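You operate a simulated robot arm through the tools that you are given. There is no shell and no other tool. Be economical: measure what you need, move in short steps, check, and stop when the job is done.

You run a simulated robot arm. Do the job below in one go: nothing can be reset, and whatever is moved stays where it is left.

Task
Test the door lamp on the jig and sort it: Good or Reject.
Fine: plug it in and pull it out with the tester off, and leave the tester off; the lamps on the cart stay. Set down upright: door lamp.

The check looks at the end state, three seconds after you hand in, the way a careful person would. Anything else that was tipped, shoved, dropped, spilled or broken makes it a failure.

Robot
A 7-joint arm with a two-finger parallel gripper, fixed in place. Base frame: the origin is at the foot of the arm, x ahead of it, y to its left, z up; the work surface is at about z = 860. Units: mm, rad, N and s.
With the tool pointing down near the work surface it reaches from about 240 to 680 mm from the base axis. Its first joint turns from -1.152 to 1.152 rad. Payload 2.4 kg.
The tool frame sits at the grasp point between the pads (the TCP): z along the fingers, y along the line on which they close. The tips reach 30 mm beyond it. The gripper opens to 94 mm. The fingers are 28 mm wide and 10 mm thick; the gripper's body (50 by 96 mm) begins 55 mm behind the TCP.
Orientation is that of the tool frame in the base frame, as a unit quaternion [x, y, z, w]. With the fingers straight down and closing along the base's y, the tool's x points along the base's -x, its y along +y and its z along -z.

Tools
- The arm moves only by the tool play_rows. Its argument "moves" is a list that holds one entry, the list of rows, each a list of 7 numbers: the opening, from 0 (shut) to 1 (fully open), then the shift along the base's x, y, z in units of 20 mm (1.0 is 20 mm), then the turn, a rotation vector about the base's x, y, z in units of 5 degrees (1.0 is 5 degrees). In form: [[[hand, dx, dy, dz, wx, wy, wz], ...]]. A call has 1 to 10 rows; each row shifts and turns the commanded pose from where the row before left it. A call with a number of a shift or a turn outside -1 to 1 is refused whole. Rows are played at 5 a second. More than 50 mm and 0.15 rad between two rows, or a gripper value outside its range, and nothing of the call is played. A pose out of reach is approached as far as the arm can. The call stops where the force on the tool passes 90 N (or 10 N more than at its start, if that is more) or the arm is blocked; 0.2 s more then pass. Each finger travels about 153 mm/s and halts on what it meets, pressing with about 42 N; the grip force reading is that of the motor and also rises with nothing between the fingers. The clock runs only during rows and for 0.2 s after the last one: add rows that do not move to give the fingers time. It gives the time, the measured TCP pose, the force on the tool (base axes), the opening and the grip force at its end, in the units of the frame above (readings bear some noise), with the torque about the TCP (base axes, N m) and any sound that the robot's microphone picked up.
- Cameras (640 x 400 px; columns grow to the right, rows downward): "scene" is fixed at [52.7, 484.4, 1446.6]; the picture's right is [-0.61, -0.79, 0.00], its down [-0.43, 0.33, -0.84] and it looks along [0.67, -0.51, -0.54] (base axes); focal length 329 px, centre (320, 200). "wrist" rides on the gripper at [76, 14, -102] in the tool frame; the picture's right is [-0.18, 0.98, 0.00], its down [-0.75, -0.14, -0.64] and it looks along [-0.63, -0.12, 0.77] (tool axes); focal length 243 px, centre (320, 200). There is no depth. A picture from a camera that has moved, and an enlarged one, comes with that camera's place and axes in the base frame and with its lens.
- snapshot(camera): a new picture of that camera. The clock stands still meanwhile.
- zoom(camera, box): a new picture of the part [left, top, right, bottom] of that camera's present view, enlarged. The clock stands still meanwhile.
- sign_off(): hands the job in; it is judged then, once.

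Work in short steps. Places have to be worked out from the pictures, the camera data and where the tool is seen: move nearer, look again, correct. Check each grasp and each placing, and mend what went wrong. You have 120 turns and 64 pictures in all, those below and enlarged ones among them. Open the gripper and draw the arm clear of the work before you hand the job in, unless the task says otherwise; then end with one line.

The tools are called after "Call:" by a JSON object that holds its "api" and its "payload". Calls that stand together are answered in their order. play_rows: Moves the arm, as the interface text tells. Its arguments: {"type":"object","properties":{"moves":{"type":"array"}},"required":["moves"]} The other tools are called the same way: snapshot (camera) takes a picture; zoom (camera, box) takes an enlarged picture of a part of a camera's view; sign_off () hands the job in.

At the start:

```text
time_s: 0.0
tool_pos: [297.1, 141.5, 1195.8]
ee_rot: [-0.001, 1.0, 0.0, 0.001]
contact_force: [-0.1, 0.1, 0.4]
ft_torque: [0.04, 0.01, 0.01]
grip_width: 93.9
gripper_force: 0.1
```

scene: 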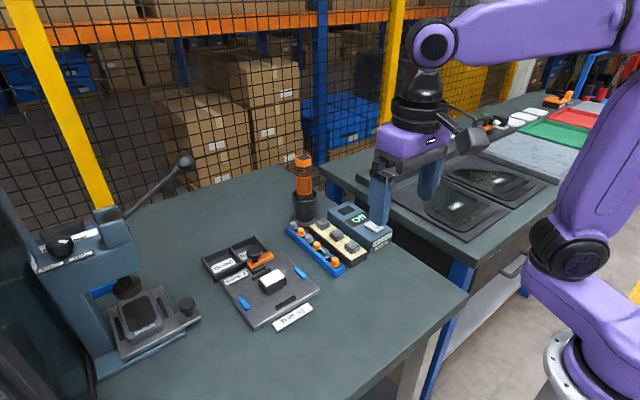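
wrist: 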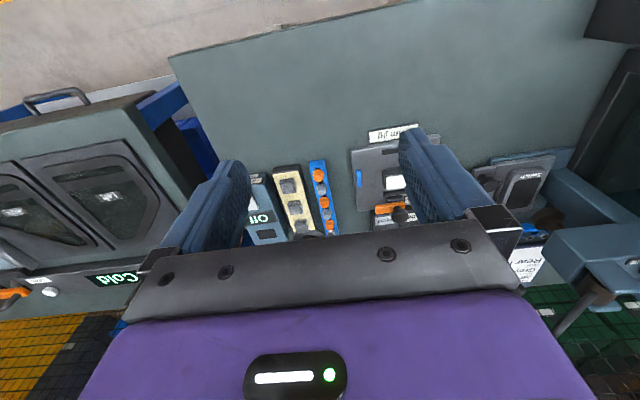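

I start by looking closely at the bench: the jig, trays and tester.

Call:
{"api": "zoom", "payload": {"camera": "scene", "box": [180, 220, 340, 340]}}

Call:
{"api": "zoom", "payload": {"camera": "scene", "box": [270, 150, 430, 280]}}

Call:
{"api": "zoom", "payload": {"camera": "scene", "box": [440, 70, 640, 220]}}

```text
3.33 times, centred on (260, 280) of scene
camera zoom: at [52.7, 484.4, 1446.6], right [-0.61, -0.79, 0.0], down [-0.43, 0.33, -0.84], along [0.67, -0.51, -0.54], focal length 1098 px, centre (520, -67)
```

zoom: 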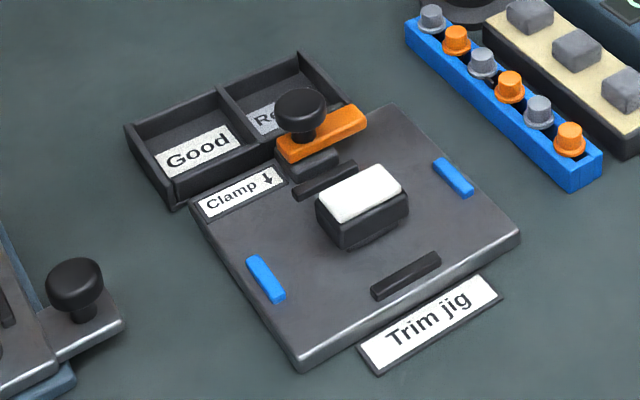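

```text
3.08 times, centred on (350, 215) of scene
camera zoom: at [52.7, 484.4, 1446.6], right [-0.61, -0.79, 0.0], down [-0.43, 0.33, -0.84], along [0.67, -0.51, -0.54], focal length 1014 px, centre (228, 154)
```

zoom: 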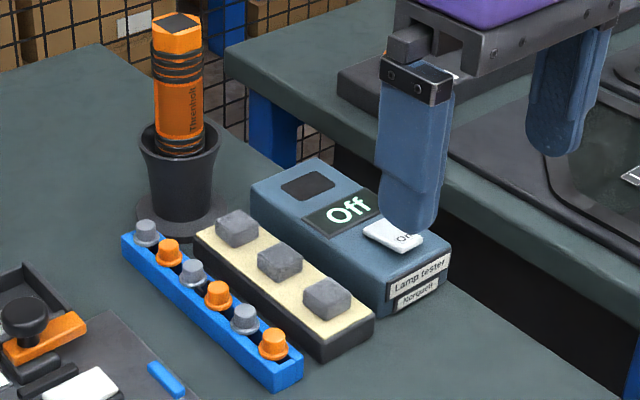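

```text
2.67 times, centred on (540, 145) of scene
camera zoom: at [52.7, 484.4, 1446.6], right [-0.61, -0.79, 0.0], down [-0.43, 0.33, -0.84], along [0.67, -0.51, -0.54], focal length 878 px, centre (-267, 347)
```

zoom: 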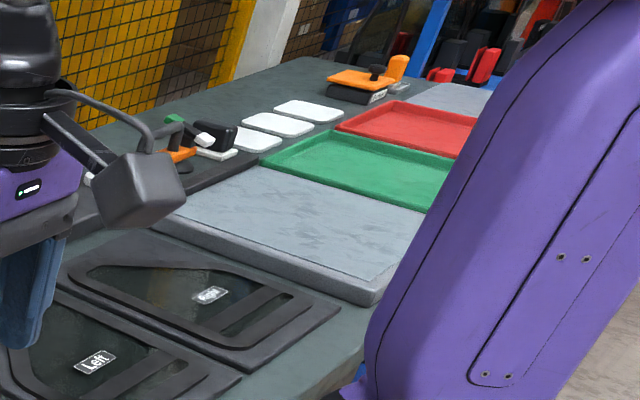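

The lamp (white lens on a dark body) seems to be near (540, 248), the tester socket near (636, -53) and its switch near (525, -55). I'll move forward a little for a better wrist view.

Call:
{"api": "play_rows", "payload": {"moves": [[[1, 1, 1, -1, 0, 0, 0], [1, 1, 1, -1, 0, 0, 0], [1, 1, 1, -1, 0, 0, 0], [1, 1, 1, -1, 0, 0, 0], [1, 1, 0, -1, 0, 0, 0], [1, 0, 0, 0, 0, 0, 0]]]}}

Call:
{"api": "snapshot", "payload": {"camera": "wrist"}}

Call:
{"api": "snapshot", "payload": {"camera": "scene"}}

```text
time_s: 1.4
tool_pos: [397.3, 218.2, 1094.6]
ee_rot: [0.0, 1.0, 0.0, -0.001]
contact_force: [0.7, -0.2, -0.4]
ft_torque: [-0.03, 0.0, 0.01]
grip_width: 94.1
gripper_force: 0.1
```

```text
58 pictures are left
camera wrist: at [321.9, 234.7, 1196.3], right [0.18, 0.98, 0.0], down [0.75, -0.14, 0.64], along [0.63, -0.12, -0.77], focal length 243 px, centre (320, 200)
```

wrist: 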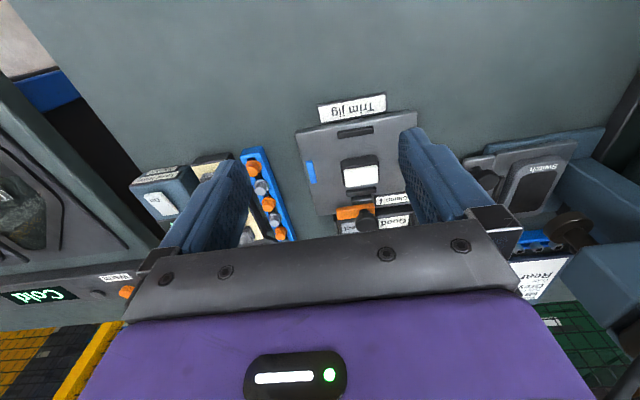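

```text
57 pictures are left
```

scene: 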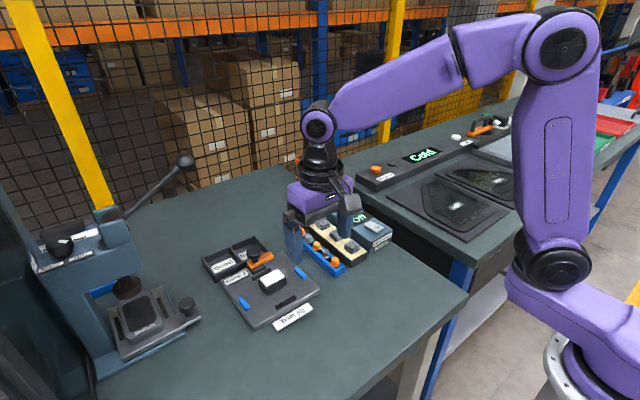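

I zoom on the jig, trays and tester from the wrist view.

Call:
{"api": "zoom", "payload": {"camera": "wrist", "box": [280, 85, 440, 245]}}

Call:
{"api": "zoom", "payload": {"camera": "scene", "box": [190, 225, 330, 335]}}

Call:
{"api": "zoom", "payload": {"camera": "scene", "box": [0, 180, 210, 380]}}

```text
2.50 times, centred on (360, 165) of wrist
camera zoom: at [321.9, 234.7, 1196.3], right [0.18, 0.98, 0.0], down [0.75, -0.14, 0.64], along [0.63, -0.12, -0.77], focal length 606 px, centre (220, 288)
```

zoom: 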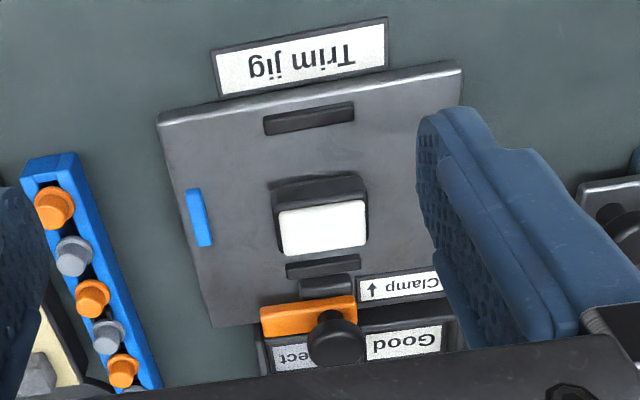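

```text
3.64 times, centred on (260, 280) of scene
camera zoom: at [52.7, 484.4, 1446.6], right [-0.61, -0.79, 0.0], down [-0.43, 0.33, -0.84], along [0.67, -0.51, -0.54], focal length 1198 px, centre (538, -91)
```

zoom: 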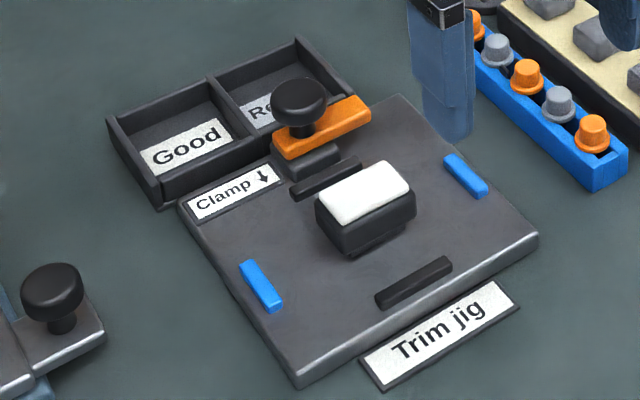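

```text
2.00 times, centred on (105, 280) of scene
camera zoom: at [52.7, 484.4, 1446.6], right [-0.61, -0.79, 0.0], down [-0.43, 0.33, -0.84], along [0.67, -0.51, -0.54], focal length 659 px, centre (750, 40)
```

zoom: 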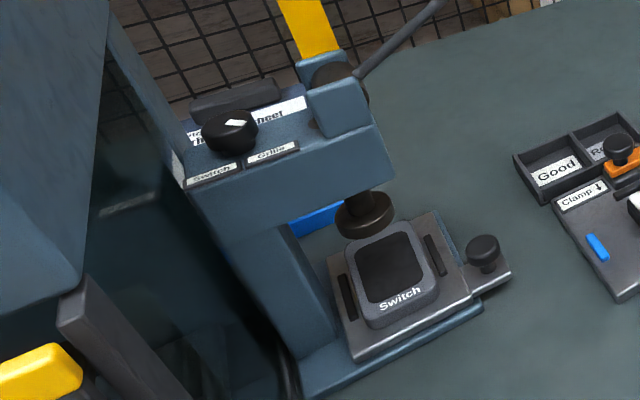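

The lamp's lens is about 50 (y) by 32 (x) mm at (532, 256), aligned with the base axes, with the Good/Reject tray behind the jig. Next I move to view the tester.

Call:
{"api": "play_rows", "payload": {"moves": [[[1, 0.4, -1, 1, 0, 0, 0], [1, 0.4, -1, 0, 0, 0, 0], [1, 0.4, -1, 0, 0, 0, 0], [1, 0.4, -1, 0, 0, 0, 0], [1, 0.4, -1, 0, 0, 0, 0], [1, 0.4, -1, 0, 0, 0, 0], [1, 0.4, -1, 0, 0, 0, 0], [1, 0, -1, 0, 0, 0, 0], [1, 0, -1, 0, 0, 0, 0], [1, 0, -1, 0, 0, 0, 0]], []]}}

```text
refused: moves must be a list of 1 entries
```

The call was malformed, so I resend it with a single entry.

Call:
{"api": "play_rows", "payload": {"moves": [[[1, 0.4, -1, 1, 0, 0, 0], [1, 0.4, -1, 0, 0, 0, 0], [1, 0.4, -1, 0, 0, 0, 0], [1, 0.4, -1, 0, 0, 0, 0], [1, 0.4, -1, 0, 0, 0, 0], [1, 0.4, -1, 0, 0, 0, 0], [1, 0.4, -1, 0, 0, 0, 0], [1, 0, -1, 0, 0, 0, 0], [1, 0, -1, 0, 0, 0, 0], [1, 0, -1, 0, 0, 0, 0]]]}}

Call:
{"api": "play_rows", "payload": {"moves": [[[1, 0, -1, 0, 0, 0, 0], [1, 0, -1, 0, 0, 0, 0], [1, 0, -1, 0, 0, 0, 0], [1, 0, 0, 0, 0, 0, 0]]]}}

Call:
{"api": "snapshot", "payload": {"camera": "wrist"}}

Call:
{"api": "snapshot", "payload": {"camera": "scene"}}

```text
time_s: 3.6
tool_pos: [453.5, 18.7, 1115.6]
ee_rot: [0.002, 1.0, 0.0, 0.001]
contact_force: [0.0, 1.0, 0.6]
ft_torque: [0.02, -0.01, 0.01]
grip_width: 94.0
gripper_force: 0.2
```

```text
time_s: 4.6
tool_pos: [456.5, -38.8, 1117.2]
ee_rot: [0.002, 1.0, -0.001, 0.001]
contact_force: [-0.2, -0.3, 0.5]
ft_torque: [0.0, 0.0, 0.01]
grip_width: 93.9
gripper_force: 0.0
```

```text
53 pictures are left
camera wrist: at [380.4, -23.3, 1218.5], right [0.19, 0.98, 0.0], down [0.75, -0.14, 0.64], along [0.63, -0.12, -0.77], focal length 243 px, centre (320, 200)
```

wrist: 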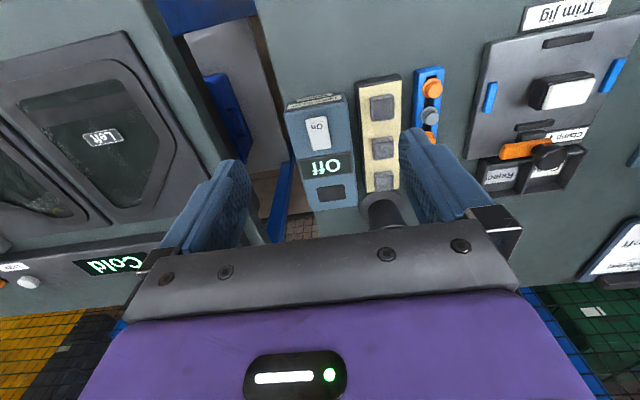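

```text
52 pictures are left
```

scene: 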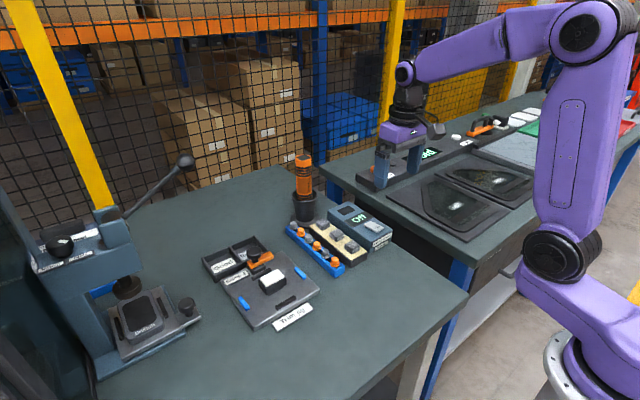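

Call:
{"api": "zoom", "payload": {"camera": "wrist", "box": [260, 80, 420, 220]}}

Call:
{"api": "zoom", "payload": {"camera": "wrist", "box": [460, 60, 640, 200]}}

Call:
{"api": "zoom", "payload": {"camera": "scene", "box": [310, 190, 400, 260]}}

```text
2.86 times, centred on (340, 150) of wrist
camera zoom: at [380.4, -23.3, 1218.5], right [0.19, 0.98, 0.0], down [0.75, -0.14, 0.64], along [0.63, -0.12, -0.77], focal length 693 px, centre (263, 343)
```

zoom: 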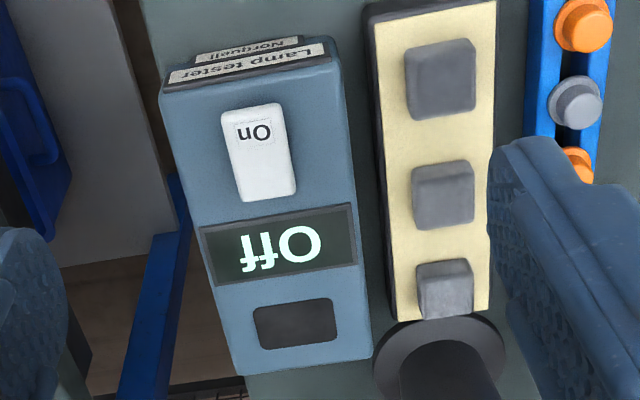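

```text
2.86 times, centred on (550, 130) of wrist
camera zoom: at [380.4, -23.3, 1218.5], right [0.19, 0.98, 0.0], down [0.75, -0.14, 0.64], along [0.63, -0.12, -0.77], focal length 693 px, centre (-337, 400)
```

zoom: 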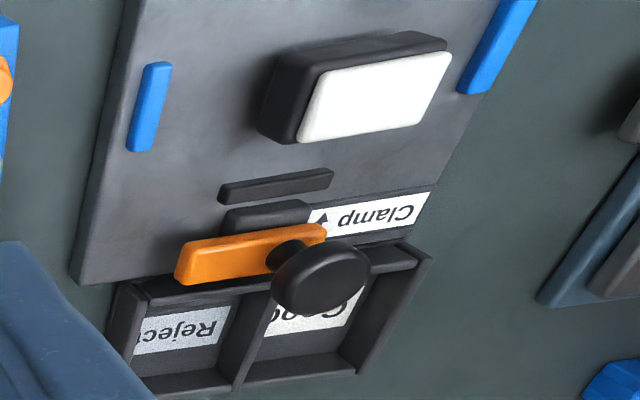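

```text
5.71 times, centred on (355, 225) of scene
camera zoom: at [52.7, 484.4, 1446.6], right [-0.61, -0.79, 0.0], down [-0.43, 0.33, -0.84], along [0.67, -0.51, -0.54], focal length 1882 px, centre (120, 57)
```

zoom: 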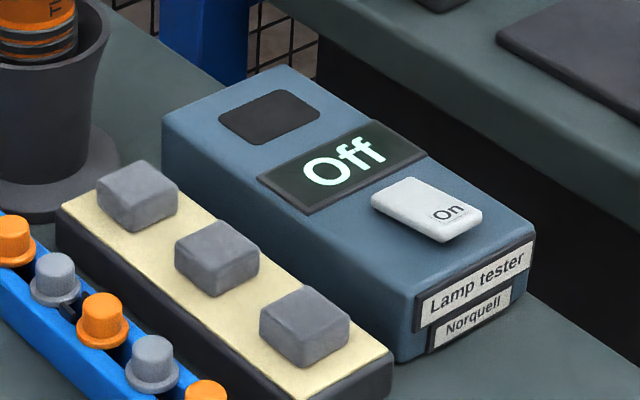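

The tester reads Off. Its socket is about 44 × 27 mm, aligned with the base axes, centred near (624, -51) at z≈908, with the switch toward the base. The tray lies at the edge of reach, so I'll test reach above it while the gripper is empty.

Call:
{"api": "play_rows", "payload": {"moves": [[[1, 0, 1, 0, 0, 0, 0], [1, 0, 1, 0, 0, 0, 0], [1, 0, 1, 0, 0, 0, 0], [1, 0, 1, 0, 0, 0, 0], [1, 0, 1, 0, 0, 0, 0], [1, 0, 1, 0, 0, 0, 0], [1, 0, 1, 0, 0, 0, 0], [1, 0, 1, 0, 0, 0, 0], [1, 0, 1, 0, 0, 0, 0], [1, 0, 1, 0, 0, 0, 0]]]}}

Call:
{"api": "play_rows", "payload": {"moves": [[[1, 1, 1, 0, 0, 0, 0], [1, 1, 1, 0, 0, 0, 0], [1, 1, 1, 0, 0, 0, 0], [1, 1, 1, 0, 0, 0, 0], [1, 1, 1, -1, 0, 0, 0], [1, 1, 1, -1, 0, 0, 0], [1, 1, 1, -1, 0, 0, 0], [1, 1, 0.5, -1, 0, 0, 0], [1, 1, 0, 0, 0, 0, 0], [1, 1, 0, 0, 0, 0, 0]]]}}

Call:
{"api": "play_rows", "payload": {"moves": [[[1, 0, 0, 0, 0, 0, 0], [1, 0.75, 0, 0, 0, 0, 0], [1, 0, 0, 0, 0, 0, 0], [1, 0, 0, 0, 0, 0, 0]]]}}

Call:
{"api": "snapshot", "payload": {"camera": "wrist"}}

Call:
{"api": "snapshot", "payload": {"camera": "scene"}}

```text
time_s: 6.8
tool_pos: [454.0, 160.0, 1115.4]
ee_rot: [0.0, 1.0, 0.0, 0.0]
contact_force: [0.6, -0.2, -0.3]
ft_torque: [-0.02, -0.01, -0.02]
grip_width: 93.7
gripper_force: 0.2
```

```text
time_s: 9.0
tool_pos: [612.8, 304.8, 1036.2]
ee_rot: [0.0, 1.0, -0.001, 0.0]
contact_force: [-0.5, -0.3, -0.5]
ft_torque: [-0.03, 0.03, 0.01]
grip_width: 94.0
gripper_force: 0.0
out of reach, approached as far as the arm can: row 8, 9, 10
```

```text
time_s: 10.0
tool_pos: [613.5, 304.1, 1035.8]
ee_rot: [0.0, 1.0, 0.0, -0.001]
contact_force: [-0.5, -0.2, 0.6]
ft_torque: [-0.03, 0.01, -0.01]
grip_width: 94.0
gripper_force: 0.1
out of reach, approached as far as the arm can: row 2
```

```text
48 pictures are left
camera wrist: at [537.7, 319.9, 1138.1], right [0.18, 0.98, 0.0], down [0.75, -0.14, 0.64], along [0.63, -0.12, -0.77], focal length 243 px, centre (320, 200)
```

wrist: 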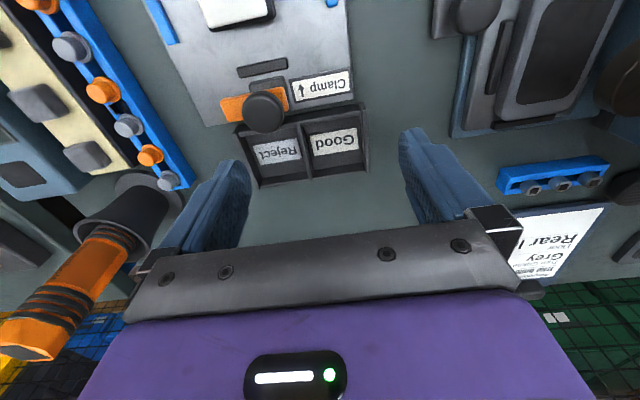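

```text
47 pictures are left
```

scene: 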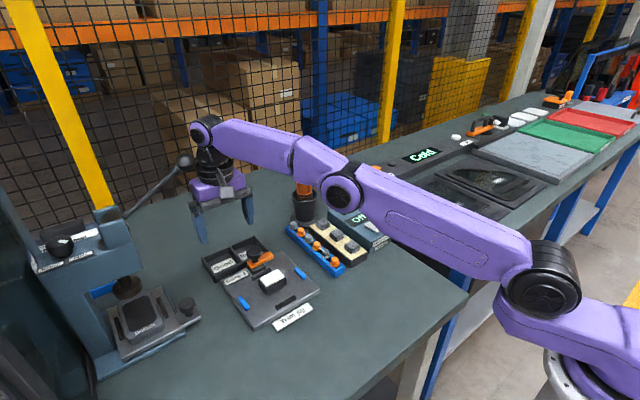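

Reach ends at about 685 mm with the tool straight down. I zoom in here to locate the tray precisely.

Call:
{"api": "zoom", "payload": {"camera": "wrist", "box": [190, 0, 400, 200]}}

```text
2.00 times, centred on (295, 100) of wrist
camera zoom: at [537.7, 319.9, 1138.1], right [0.18, 0.98, 0.0], down [0.75, -0.14, 0.64], along [0.63, -0.12, -0.77], focal length 485 px, centre (370, 400)
```

zoom: 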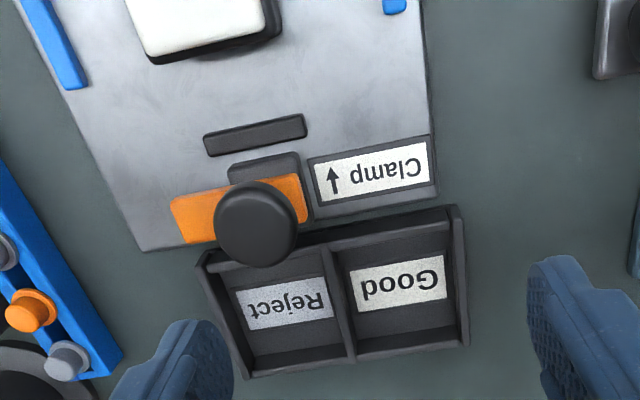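

Tray compartments: Good is centred at about (669, 312), Reject at about (669, 240). I tilt the tool 20° outward to check that this reaches the tray.

Call:
{"api": "play_rows", "payload": {"moves": [[[1, 0, 0, 0, 0, -1, 0], [1, 0, 0, 0, 0, -1, 0], [1, 0, 0, 0, 0, -1, 0], [1, 0, 0, 0, 0, -1, 0], [1, 0, 0, 0, 0, 0, 0]]]}}

```text
time_s: 11.2
tool_pos: [612.6, 305.1, 1036.0]
ee_rot: [0.002, 0.985, 0.0, 0.175]
contact_force: [-0.1, 0.7, 1.0]
ft_torque: [-0.02, -0.03, 0.0]
grip_width: 94.2
gripper_force: 0.0
```

Call:
{"api": "play_rows", "payload": {"moves": [[[1, 1, 0, -1, 0, 0, 0], [1, 1, 0.35, -1, 0, 0, 0], [1, 1, 0, -1, 0, 0, 0], [1, 0, 0, 0, 0, 0, 0], [1, 0, 0, 0, 0, 0, 0]]]}}

```text
time_s: 12.4
tool_pos: [671.4, 312.3, 973.8]
ee_rot: [0.0, 0.985, 0.0, 0.173]
contact_force: [0.5, 1.0, -0.6]
ft_torque: [-0.02, -0.02, 0.0]
grip_width: 94.2
gripper_force: 0.0
```

The tilt reaches the tray at z 974. I check lower, to 930.

Call:
{"api": "play_rows", "payload": {"moves": [[[1, 0, 0, -1, 0, 0, 0], [1, 0, 0, -1, 0, 0, 0], [1, 0, 0, 0, 0, 0, 0]]]}}

Call:
{"api": "snapshot", "payload": {"camera": "scene"}}

```text
time_s: 13.2
tool_pos: [673.2, 311.9, 935.4]
ee_rot: [0.001, 0.985, 0.0, 0.174]
contact_force: [-0.6, 0.5, -0.3]
ft_torque: [0.0, 0.04, 0.01]
grip_width: 94.0
gripper_force: 0.1
```

```text
45 pictures are left
```

scene: 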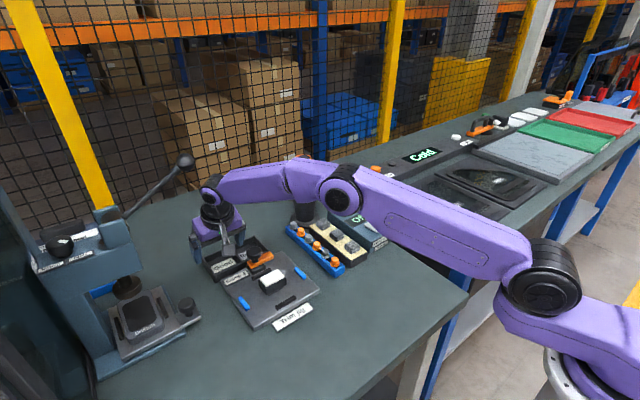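

Reach is fine with the 20° tilt. I go up, back over the lamp, and turn 90° about vertical so the fingers close across the lamp's 32 mm side.

Call:
{"api": "play_rows", "payload": {"moves": [[[1, 0, 0, 1, 0, 0, 0], [1, 0, 0, 1, 0, 0, 0], [1, 0, 0, 1, 0, 0, 0], [1, -1, 0, 1, 0, 0, 0], [1, -1, -0.5, 1, 0, 0, 0], [1, -1, -0.5, 0, 0, 0, 0], [1, -1, -0.5, 0, 0, 0, 0], [1, -1, -0.5, 0, 0, 0, 0], [1, -1, -0.5, 0, 0, 0, 0], [1, -1, -0.3, 0, 0, 0, 0]]]}}

Call:
{"api": "play_rows", "payload": {"moves": [[[1, 0, 0, 0, 0, 0, 1], [1, 0, 0, 0, 0, 0, 1], [1, 0, 0, 0, 0, 0, 1], [1, 0, 0, 0, 0, 0, 1], [1, 0, 0, 0, 0, 0, 1], [1, 0, 0, 0, 0, 0, 1], [1, 0, 0, 0, 0, 0, 1], [1, 0, 0, 0, 0, 0, 1], [1, 0, 0, 0, 0, 0, 1], [1, 0, 0, 0, 0, 0, 0]]]}}

Call:
{"api": "play_rows", "payload": {"moves": [[[1, 0, 0, 0, 0, 0, 1], [1, 0, 0, 0, 0, 0, 1], [1, 0, 0, 0, 0, 0, 1], [1, 0, 0, 0, 0, 0, 1], [1, 0, 0, 0, 0, 0, 1], [1, 0, 0, 0, 0, 0, 1], [1, 0, 0, 0, 0, 0, 1], [1, 0, 0, 0, 0, 0, 1], [1, 0, 0, 0, 0, 0, 1], [1, 0, 0, 0, 0, 0, 0]]]}}

Call:
{"api": "snapshot", "payload": {"camera": "wrist"}}

Call:
{"api": "snapshot", "payload": {"camera": "scene"}}

```text
time_s: 15.4
tool_pos: [533.3, 255.6, 1037.0]
ee_rot: [0.0, 0.985, 0.0, 0.174]
contact_force: [-0.2, 0.3, -0.5]
ft_torque: [-0.02, 0.05, 0.03]
grip_width: 93.6
gripper_force: 0.1
```

```text
time_s: 17.6
tool_pos: [533.7, 255.9, 1036.0]
ee_rot: [-0.377, 0.91, 0.067, 0.161]
contact_force: [0.2, -0.5, 0.2]
ft_torque: [-0.01, -0.01, -0.02]
grip_width: 93.9
gripper_force: 0.1
```

```text
time_s: 19.8
tool_pos: [534.1, 256.5, 1037.0]
ee_rot: [0.697, -0.696, -0.122, -0.122]
contact_force: [0.6, -0.5, 0.0]
ft_torque: [-0.05, 0.01, 0.03]
grip_width: 94.0
gripper_force: 0.1
```

```text
44 pictures are left
camera wrist: at [521.0, 151.1, 1105.9], right [-0.98, 0.17, 0.06], down [0.14, 0.49, 0.86], along [0.12, 0.86, -0.5], focal length 243 px, centre (320, 200)
```

wrist: 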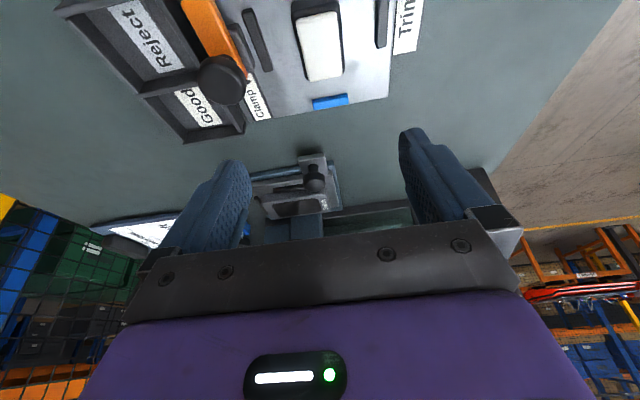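

```text
43 pictures are left
```

scene: 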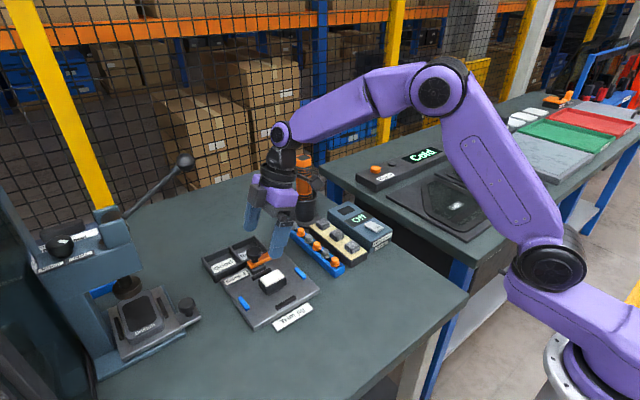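

I refine the lamp position from this view.

Call:
{"api": "zoom", "payload": {"camera": "wrist", "box": [220, 0, 400, 120]}}

Call:
{"api": "zoom", "payload": {"camera": "scene", "box": [230, 240, 320, 310]}}

```text
3.33 times, centred on (310, 60) of wrist
camera zoom: at [521.0, 151.1, 1105.9], right [-0.98, 0.17, 0.06], down [0.14, 0.49, 0.86], along [0.12, 0.86, -0.5], focal length 809 px, centre (353, 667)
```

zoom: 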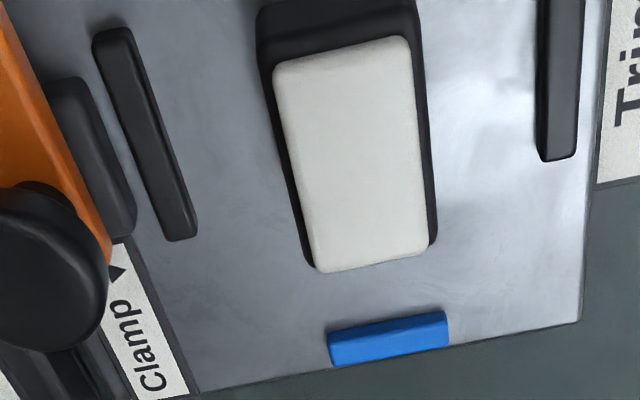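

```text
5.71 times, centred on (275, 275) of scene
camera zoom: at [52.7, 484.4, 1446.6], right [-0.61, -0.79, 0.0], down [-0.43, 0.33, -0.84], along [0.67, -0.51, -0.54], focal length 1882 px, centre (577, -229)
```

zoom: 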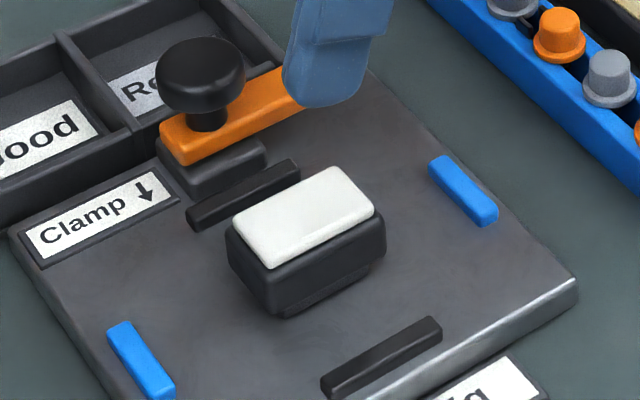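

Three views agree on the lens top centre at (526, 256, ~909). I narrow the opening to about 56 mm and descend partway to z 960, with the tips aimed at the lamp's upper body.

Call:
{"api": "play_rows", "payload": {"moves": [[[0.6, -0.4, -0.5, -1, 0, 0, 0], [0.6, 0, 0, -1, 0, 0, 0], [0.6, 0, 0, -1, 0, 0, 0], [0.6, 0, 0, -0.85, 0, 0, 0], [0.6, 0, 0, 0, 0, 0, 0]]]}}

Call:
{"api": "snapshot", "payload": {"camera": "wrist"}}

Call:
{"api": "zoom", "payload": {"camera": "scene", "box": [230, 200, 350, 310]}}

```text
time_s: 21.0
tool_pos: [526.3, 247.8, 959.7]
ee_rot: [-0.695, 0.697, 0.122, 0.123]
contact_force: [0.2, -0.7, -0.1]
ft_torque: [0.0, 0.0, 0.01]
grip_width: 56.2
gripper_force: 0.1
```

```text
40 pictures are left
camera wrist: at [512.2, 141.3, 1029.2], right [-0.98, 0.17, 0.06], down [0.14, 0.49, 0.86], along [0.12, 0.86, -0.5], focal length 243 px, centre (320, 200)
```

wrist: 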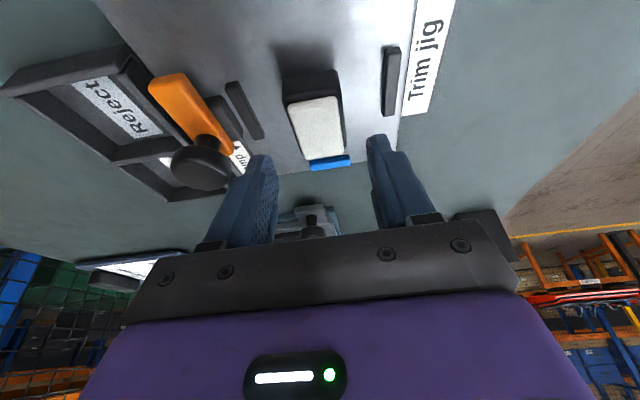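

```text
3.64 times, centred on (290, 255) of scene
camera zoom: at [52.7, 484.4, 1446.6], right [-0.61, -0.79, 0.0], down [-0.43, 0.33, -0.84], along [0.67, -0.51, -0.54], focal length 1198 px, centre (429, 0)
```

zoom: 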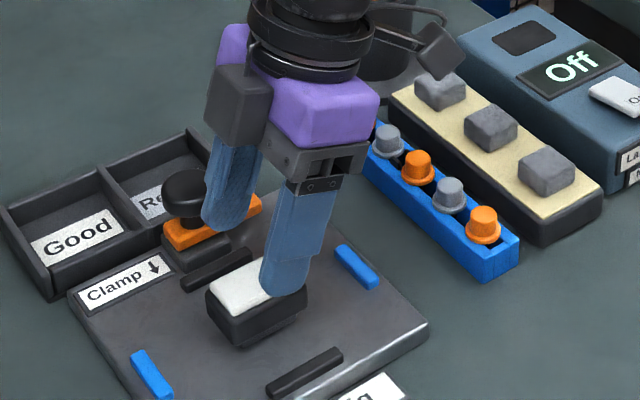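

The wrist view again gives (525, 255, 909). I descend to z≈921 with the fingers open and check clearance.

Call:
{"api": "play_rows", "payload": {"moves": [[[0.6, 0, 0, -1, 0, 0, 0], [0.6, 0, 0, -0.95, 0, 0, 0], [0.6, 0, 0, 0, 0, 0, 0]]]}}

Call:
{"api": "snapshot", "payload": {"camera": "wrist"}}

Call:
{"api": "zoom", "payload": {"camera": "scene", "box": [240, 230, 320, 300]}}

```text
time_s: 21.8
tool_pos: [525.0, 247.1, 918.1]
ee_rot: [-0.696, 0.697, 0.123, 0.123]
contact_force: [-0.3, -0.1, -0.1]
ft_torque: [-0.01, 0.02, 0.02]
grip_width: 56.3
gripper_force: 0.1
```

```text
38 pictures are left
camera wrist: at [512.6, 141.3, 988.6], right [-0.98, 0.17, 0.06], down [0.14, 0.49, 0.86], along [0.12, 0.86, -0.5], focal length 243 px, centre (320, 200)
```

wrist: 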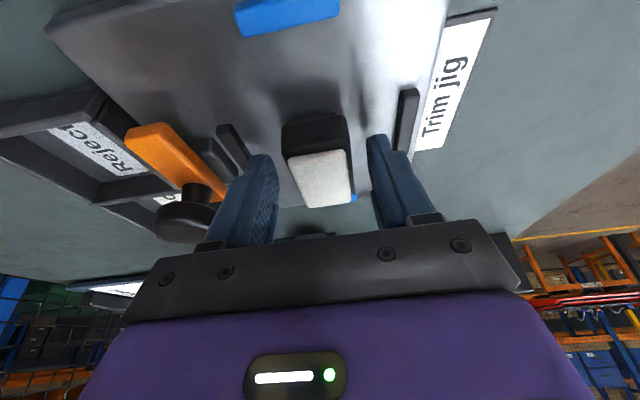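

```text
5.71 times, centred on (280, 265) of scene
camera zoom: at [52.7, 484.4, 1446.6], right [-0.61, -0.79, 0.0], down [-0.43, 0.33, -0.84], along [0.67, -0.51, -0.54], focal length 1882 px, centre (549, -171)
```

zoom: 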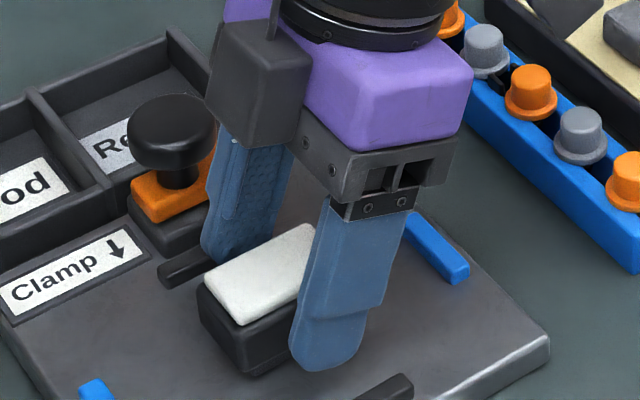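

The fingers straddle the upper lamp body cleanly. I close the grip.

Call:
{"api": "play_rows", "payload": {"moves": [[[0.4, 0, 0, 0, 0, 0, 0], [0.2, 0, 0, 0, 0, 0, 0], [0.2, 0, 0, 0, 0, 0, 0], [0.2, 0, 0, 0, 0, 0, 0]]]}}

Call:
{"api": "zoom", "payload": {"camera": "scene", "box": [240, 230, 320, 300]}}

```text
time_s: 22.8
tool_pos: [526.8, 247.2, 919.2]
ee_rot: [-0.696, 0.697, 0.123, 0.123]
contact_force: [-0.2, 0.5, 0.8]
ft_torque: [0.01, 0.0, 0.01]
grip_width: 34.7
gripper_force: 41.4
```

```text
5.71 times, centred on (280, 265) of scene
camera zoom: at [52.7, 484.4, 1446.6], right [-0.61, -0.79, 0.0], down [-0.43, 0.33, -0.84], along [0.67, -0.51, -0.54], focal length 1882 px, centre (549, -171)
```

zoom: 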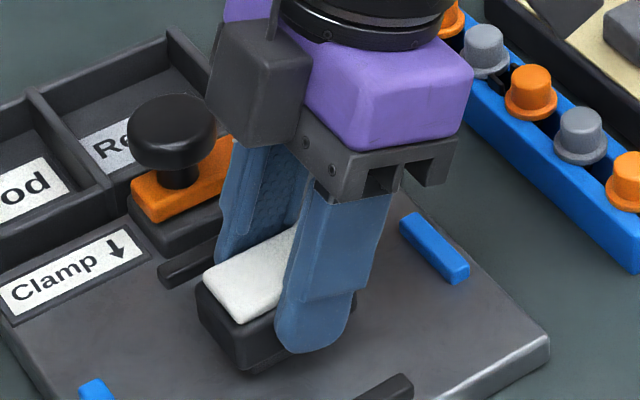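

The grip is on the lamp body (34.7 mm wide). I lift gently and watch the force.

Call:
{"api": "play_rows", "payload": {"moves": [[[0.2, 0, 0, 0.25, 0, 0, 0], [0.2, 0, 0, 0.5, 0, 0, 0], [0.2, 0, 0, 1, 0, 0, 0], [0.2, 0, 0, 1, 0, 0, 0], [0.2, 0, 0, 0, 0, 0, 0]]]}}

Call:
{"api": "zoom", "payload": {"camera": "scene", "box": [220, 190, 340, 300]}}

Call:
{"api": "zoom", "payload": {"camera": "wrist", "box": [220, 80, 420, 240]}}

```text
time_s: 24.0
tool_pos: [525.9, 244.3, 974.3]
ee_rot: [-0.696, 0.697, 0.122, 0.123]
contact_force: [0.4, 0.5, -1.5]
ft_torque: [-0.01, -0.03, 0.04]
grip_width: 35.1
gripper_force: 41.8
```

```text
3.64 times, centred on (280, 245) of scene
camera zoom: at [52.7, 484.4, 1446.6], right [-0.61, -0.79, 0.0], down [-0.43, 0.33, -0.84], along [0.67, -0.51, -0.54], focal length 1198 px, centre (466, 36)
```

zoom: 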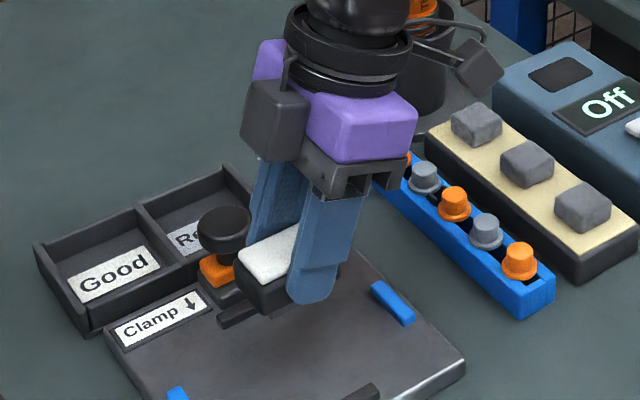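

```text
2.50 times, centred on (320, 160) of wrist
camera zoom: at [511.3, 140.4, 1043.6], right [-0.98, 0.17, 0.06], down [0.14, 0.49, 0.86], along [0.12, 0.85, -0.5], focal length 606 px, centre (320, 300)
```

zoom: 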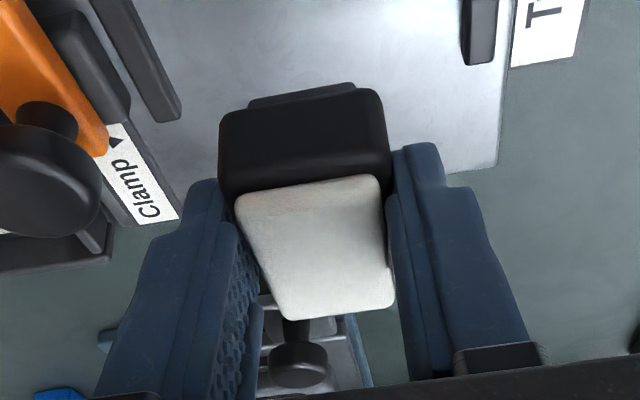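

The lamp is held level, unchanged between the fingers. I carry it over to the tester at height, crossing y first and then extending.

Call:
{"api": "play_rows", "payload": {"moves": [[[0.2, 0, -0.5, 1, 0, 0, 0], [0.2, 0, -1, 0.5, 0, 0, 0], [0.2, 0, -1, 0, 0, 0, 0], [0.2, 0, -1, 0, 0, 0, 0], [0.2, 0, -1, 0, 0, 0, 0], [0.2, 0, -1, 0, 0, 0, 0], [0.2, 0, -1, 0, 0, 0, 0], [0.2, 0, -1, 0, 0, 0, 0], [0.2, 0, -1, 0, 0, 0, 0], [0.2, 0, -1, 0, 0, 0, 0]]]}}

Call:
{"api": "play_rows", "payload": {"moves": [[[0.2, 0, -1, 0, 0, 0, 0], [0.2, 0, -1, 0, 0, 0, 0], [0.2, 0, -1, 0, 0, 0, 0], [0.2, 0.5, -1, 0, 0, 0, 0], [0.2, 1, -1, 0, 0, 0, 0], [0.2, 1, -0.8, 0, 0, 0, 0], [0.2, 1, 0, 0, 0, 0, 0], [0.2, 1, 0, 0, 0, 0, 0], [0.2, 0.5, 0, 0, 0, 0, 0], [0.2, 0, 0, 0, 0, 0, 0]]]}}

Call:
{"api": "snapshot", "payload": {"camera": "wrist"}}

Call:
{"api": "snapshot", "payload": {"camera": "scene"}}

```text
time_s: 26.2
tool_pos: [525.0, 55.2, 1004.5]
ee_rot: [-0.696, 0.697, 0.122, 0.123]
contact_force: [0.6, -0.9, 0.1]
ft_torque: [0.02, 0.0, -0.03]
grip_width: 34.9
gripper_force: 42.0
```

```text
time_s: 28.4
tool_pos: [624.4, -59.0, 1004.7]
ee_rot: [-0.696, 0.697, 0.122, 0.123]
contact_force: [0.6, 1.3, 0.1]
ft_torque: [-0.04, 0.01, -0.01]
grip_width: 34.8
gripper_force: 42.0
```

```text
33 pictures are left
camera wrist: at [610.8, -164.5, 1074.6], right [-0.98, 0.17, 0.06], down [0.14, 0.49, 0.86], along [0.12, 0.86, -0.5], focal length 243 px, centre (320, 200)
```

wrist: 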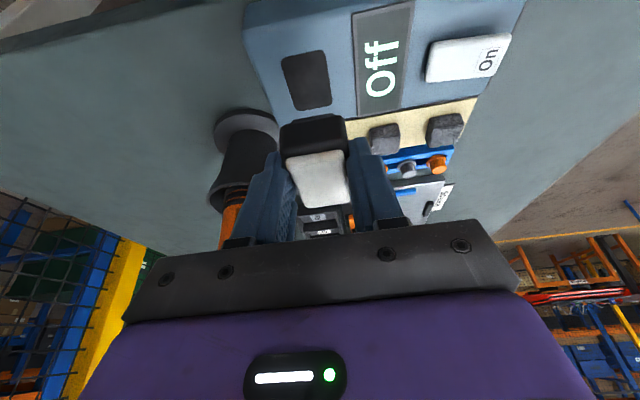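

```text
32 pictures are left
```

scene: 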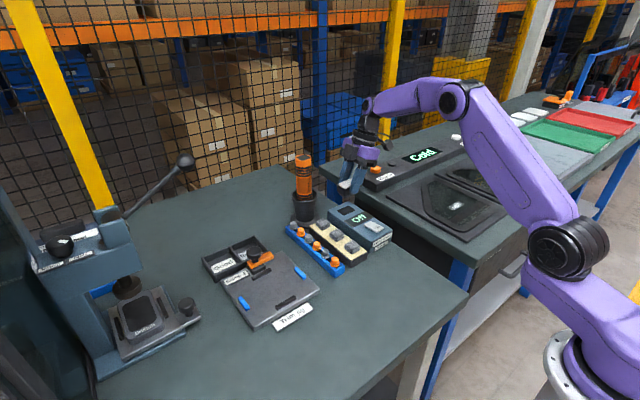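

I zoom to compare the plug and socket positions.

Call:
{"api": "zoom", "payload": {"camera": "wrist", "box": [240, 30, 400, 220]}}

Call:
{"api": "zoom", "payload": {"camera": "scene", "box": [310, 150, 410, 240]}}

```text
2.11 times, centred on (320, 125) of wrist
camera zoom: at [610.8, -164.5, 1074.6], right [-0.98, 0.17, 0.06], down [0.14, 0.49, 0.86], along [0.12, 0.86, -0.5], focal length 511 px, centre (320, 358)
```

zoom: 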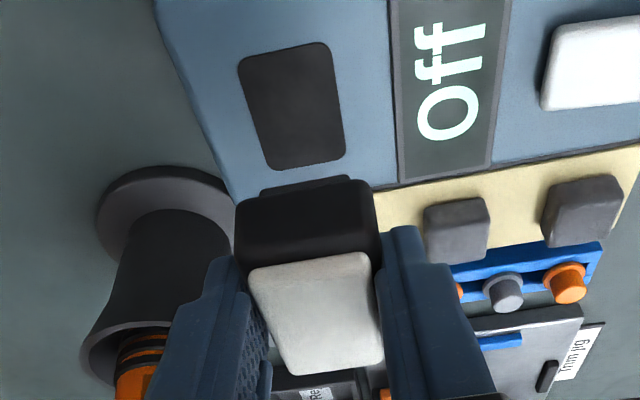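

```text
4.44 times, centred on (360, 195) of scene
camera zoom: at [52.7, 484.4, 1446.6], right [-0.61, -0.79, 0.0], down [-0.43, 0.33, -0.84], along [0.67, -0.51, -0.54], focal length 1464 px, centre (142, 222)
```

zoom: 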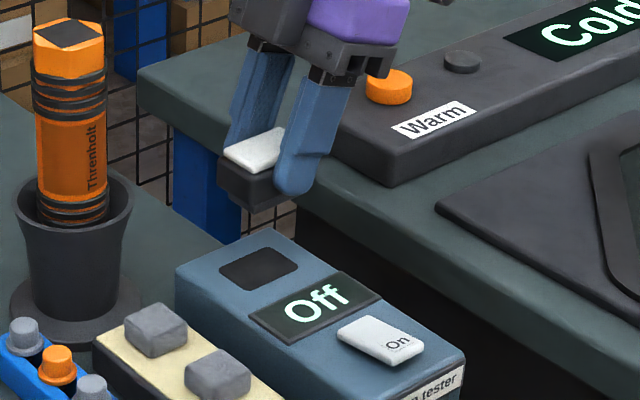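

The socket is at about (629, -51, 904) and the lamp centre at about (625, -49.5). I shift by (+4, -1.7) and lower until the plug hovers about 12 mm over the socket.

Call:
{"api": "play_rows", "payload": {"moves": [[[0.2, 0.2, -0.08, -1, 0, 0, 0], [0.2, 0, 0, -1, 0, 0, 0], [0.2, 0, 0, -0.2, 0, 0, 0], [0.2, 0, 0, 0, 0, 0, 0]]]}}

Call:
{"api": "zoom", "payload": {"camera": "wrist", "box": [240, 30, 400, 220]}}

Call:
{"api": "zoom", "payload": {"camera": "scene", "box": [320, 160, 400, 240]}}

```text
time_s: 29.4
tool_pos: [631.8, -61.1, 960.0]
ee_rot: [0.697, -0.696, -0.123, -0.123]
contact_force: [0.6, 0.6, -0.7]
ft_torque: [0.02, -0.04, 0.01]
grip_width: 34.6
gripper_force: 41.9
```

```text
2.11 times, centred on (320, 125) of wrist
camera zoom: at [618.1, -166.0, 1029.2], right [-0.98, 0.17, 0.06], down [0.14, 0.49, 0.86], along [0.12, 0.86, -0.5], focal length 511 px, centre (320, 358)
```

zoom: 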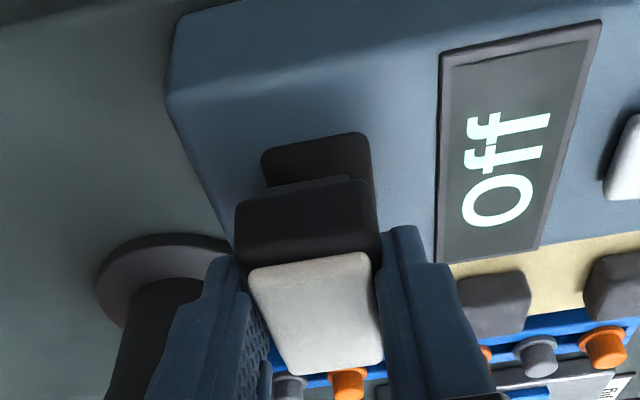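

```text
5.00 times, centred on (360, 200) of scene
camera zoom: at [52.7, 484.4, 1446.6], right [-0.61, -0.79, 0.0], down [-0.43, 0.33, -0.84], along [0.67, -0.51, -0.54], focal length 1647 px, centre (120, 200)
```

zoom: 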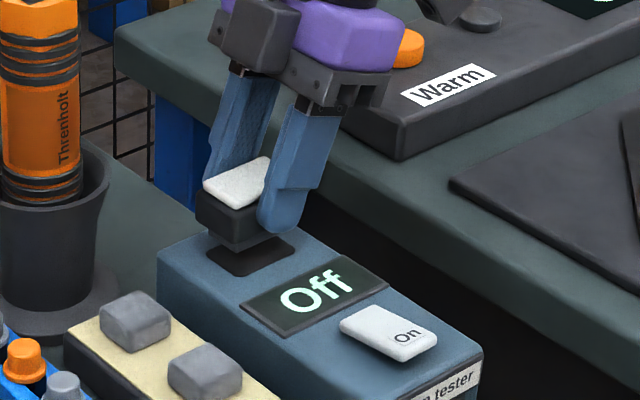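

Comparing plug and socket edges, the plug sits about 3 mm too far in +x, and y looks right. I correct that and lower 6 mm.

Call:
{"api": "play_rows", "payload": {"moves": [[[0.2, -0.14, 0, 0, 0, 0, 0], [0.2, 0, 0, -0.3, 0, 0, 0], [0.2, 0, 0, 0, 0, 0, 0], [0.2, 0, 0, 0, 0, 0, 0]]]}}

Call:
{"api": "zoom", "payload": {"camera": "wrist", "box": [260, 60, 390, 200]}}

Call:
{"api": "zoom", "payload": {"camera": "scene", "box": [335, 180, 385, 225]}}

```text
time_s: 30.4
tool_pos: [628.8, -60.5, 953.6]
ee_rot: [0.696, -0.696, -0.123, -0.123]
contact_force: [0.1, -0.3, -0.2]
ft_torque: [0.02, 0.01, 0.0]
grip_width: 34.8
gripper_force: 42.2
```

```text
2.86 times, centred on (325, 130) of wrist
camera zoom: at [614.6, -166.3, 1023.5], right [-0.98, 0.17, 0.06], down [0.14, 0.49, 0.86], along [0.12, 0.86, -0.5], focal length 693 px, centre (306, 400)
```

zoom: 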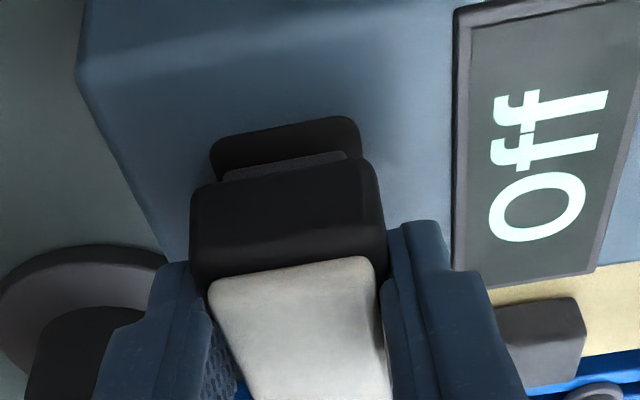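

```text
8.89 times, centred on (360, 202) of scene
camera zoom: at [52.7, 484.4, 1446.6], right [-0.61, -0.79, 0.0], down [-0.43, 0.33, -0.84], along [0.67, -0.51, -0.54], focal length 2928 px, centre (-36, 178)
```

zoom: 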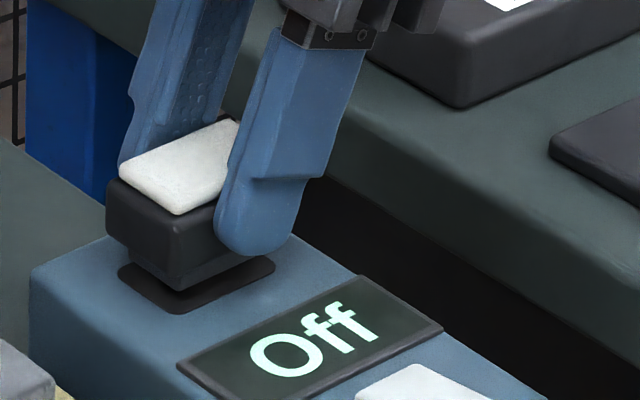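

Plug edges now sit centred over the socket in both views. I lower slowly and watch the force.

Call:
{"api": "play_rows", "payload": {"moves": [[[0.2, 0, 0, -0.15, 0, 0, 0], [0.2, 0, 0, -0.15, 0, 0, 0], [0.2, 0, 0, -0.1, 0, 0, 0], [0.2, 0, 0, 0, 0, 0, 0]]]}}

```text
time_s: 31.4
tool_pos: [627.2, -61.6, 946.6]
ee_rot: [-0.696, 0.696, 0.123, 0.124]
contact_force: [1.8, -0.2, 6.1]
ft_torque: [0.07, -0.07, -0.03]
grip_width: 34.6
gripper_force: 41.8
```

There is 6 N of vertical force, so I look at whether the plug has entered or is on the rim.

Call:
{"api": "zoom", "payload": {"camera": "wrist", "box": [260, 60, 390, 200]}}

Call:
{"api": "zoom", "payload": {"camera": "scene", "box": [335, 180, 385, 225]}}

```text
2.86 times, centred on (325, 130) of wrist
camera zoom: at [613.6, -166.5, 1016.5], right [-0.98, 0.17, 0.06], down [0.14, 0.49, 0.86], along [0.12, 0.85, -0.5], focal length 693 px, centre (306, 400)
```

zoom: 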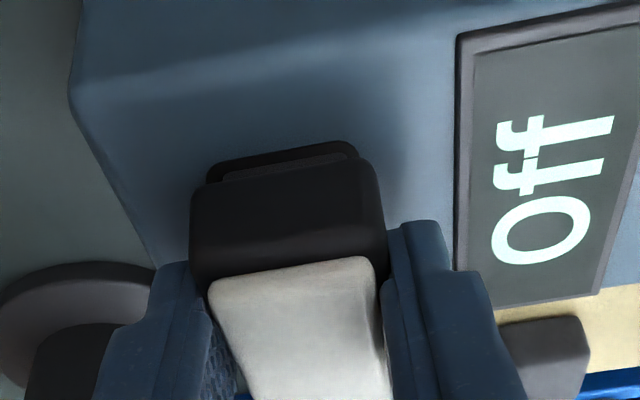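

```text
8.89 times, centred on (360, 202) of scene
camera zoom: at [52.6, 484.4, 1446.6], right [-0.61, -0.79, 0.0], down [-0.43, 0.33, -0.84], along [0.67, -0.51, -0.54], focal length 2928 px, centre (-36, 178)
```

zoom: 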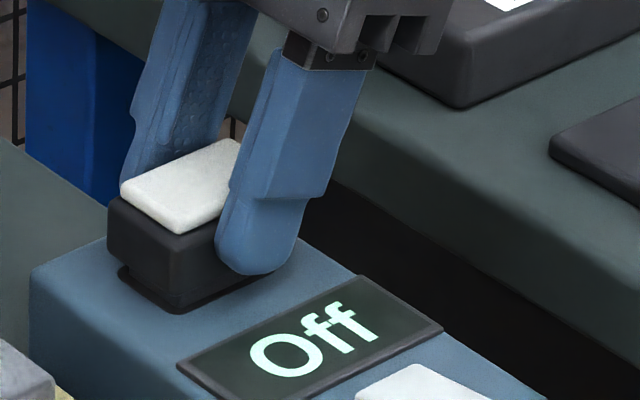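

The plug appears within the socket opening. I keep lowering in small steps.

Call:
{"api": "play_rows", "payload": {"moves": [[[0.2, 0, 0, -0.08, 0, 0, 0], [0.2, 0, 0, 0, 0, 0, 0]]]}}

```text
time_s: 32.0
tool_pos: [626.7, -59.5, 945.7]
ee_rot: [-0.696, 0.697, 0.121, 0.123]
contact_force: [11.4, 0.7, 5.0]
ft_torque: [0.08, -0.35, -0.1]
grip_width: 34.8
gripper_force: 42.1
```

A sideways push of +11 N in x says the plug rides on the -x edge, possibly a chamfer. I shift +1.5 mm in x.

Call:
{"api": "play_rows", "payload": {"moves": [[[0.2, 0.07, 0, 0, 0, 0, 0], [0.2, 0, 0, 0, 0, 0, 0]]]}}

```text
time_s: 32.6
tool_pos: [627.3, -60.4, 945.8]
ee_rot: [0.697, -0.696, -0.123, -0.121]
contact_force: [4.7, 0.2, 5.1]
ft_torque: [0.08, -0.17, -0.02]
grip_width: 34.5
gripper_force: 42.0
```

Call:
{"api": "play_rows", "payload": {"moves": [[[0.2, 0.05, 0, 0, 0, 0, 0], [0.2, 0, 0, -0.08, 0, 0, 0], [0.2, 0, 0, 0, 0, 0, 0]]]}}

```text
time_s: 33.4
tool_pos: [628.7, -60.8, 945.0]
ee_rot: [-0.696, 0.697, 0.124, 0.122]
contact_force: [-6.3, 2.6, 5.6]
ft_torque: [0.16, 0.23, 0.04]
grip_width: 34.8
gripper_force: 41.9
```

The lateral force reversed, so the plug is inside the opening with little clearance. I back off 0.5 mm and press on down.

Call:
{"api": "play_rows", "payload": {"moves": [[[0.2, -0.03, 0, -0.07, 0, 0, 0], [0.2, 0, 0, -0.07, 0, 0, 0], [0.2, 0, 0, 0, 0, 0, 0]]]}}

```text
time_s: 34.2
tool_pos: [627.4, -61.8, 941.6]
ee_rot: [-0.696, 0.697, 0.124, 0.122]
contact_force: [-8.8, 5.9, 5.2]
ft_torque: [0.26, 0.27, 0.11]
grip_width: 34.6
gripper_force: 42.1
```

It is descending at a steady 5 N. I relieve the side forces (-0.8 mm x, +0.5 mm y) and continue down.

Call:
{"api": "play_rows", "payload": {"moves": [[[0.2, -0.04, 0.025, 0, 0, 0, 0], [0.2, 0, 0, -0.07, 0, 0, 0], [0.2, 0, 0, 0, 0, 0, 0]]]}}

Call:
{"api": "zoom", "payload": {"camera": "scene", "box": [335, 180, 385, 225]}}

```text
time_s: 35.0
tool_pos: [628.1, -61.6, 939.6]
ee_rot: [-0.696, 0.697, 0.123, 0.124]
contact_force: [-5.0, 4.4, 7.0]
ft_torque: [0.17, 0.18, 0.07]
grip_width: 34.6
gripper_force: 41.8
```

```text
8.89 times, centred on (360, 202) of scene
camera zoom: at [52.4, 484.5, 1446.5], right [-0.61, -0.79, 0.0], down [-0.43, 0.33, -0.84], along [0.67, -0.51, -0.54], focal length 2928 px, centre (-36, 178)
```

zoom: 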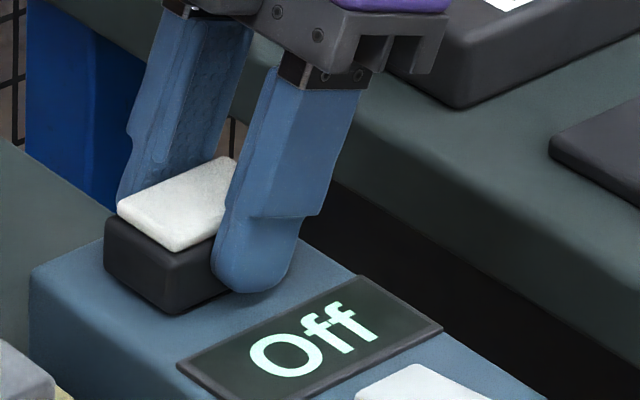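

The plug is in and the body is almost flush. I ease the side load and push on until it seats.

Call:
{"api": "play_rows", "payload": {"moves": [[[0.2, -0.02, 0.015, -0.07, 0, 0, 0], [0.2, 0, 0, -0.07, 0, 0, 0], [0.2, 0, 0, 0, 0, 0, 0]]]}}

```text
time_s: 35.8
tool_pos: [628.2, -60.3, 938.7]
ee_rot: [0.696, -0.696, -0.121, -0.124]
contact_force: [-5.1, 2.6, 20.8]
ft_torque: [0.27, 0.17, 0.01]
grip_width: 34.8
gripper_force: 41.7
```

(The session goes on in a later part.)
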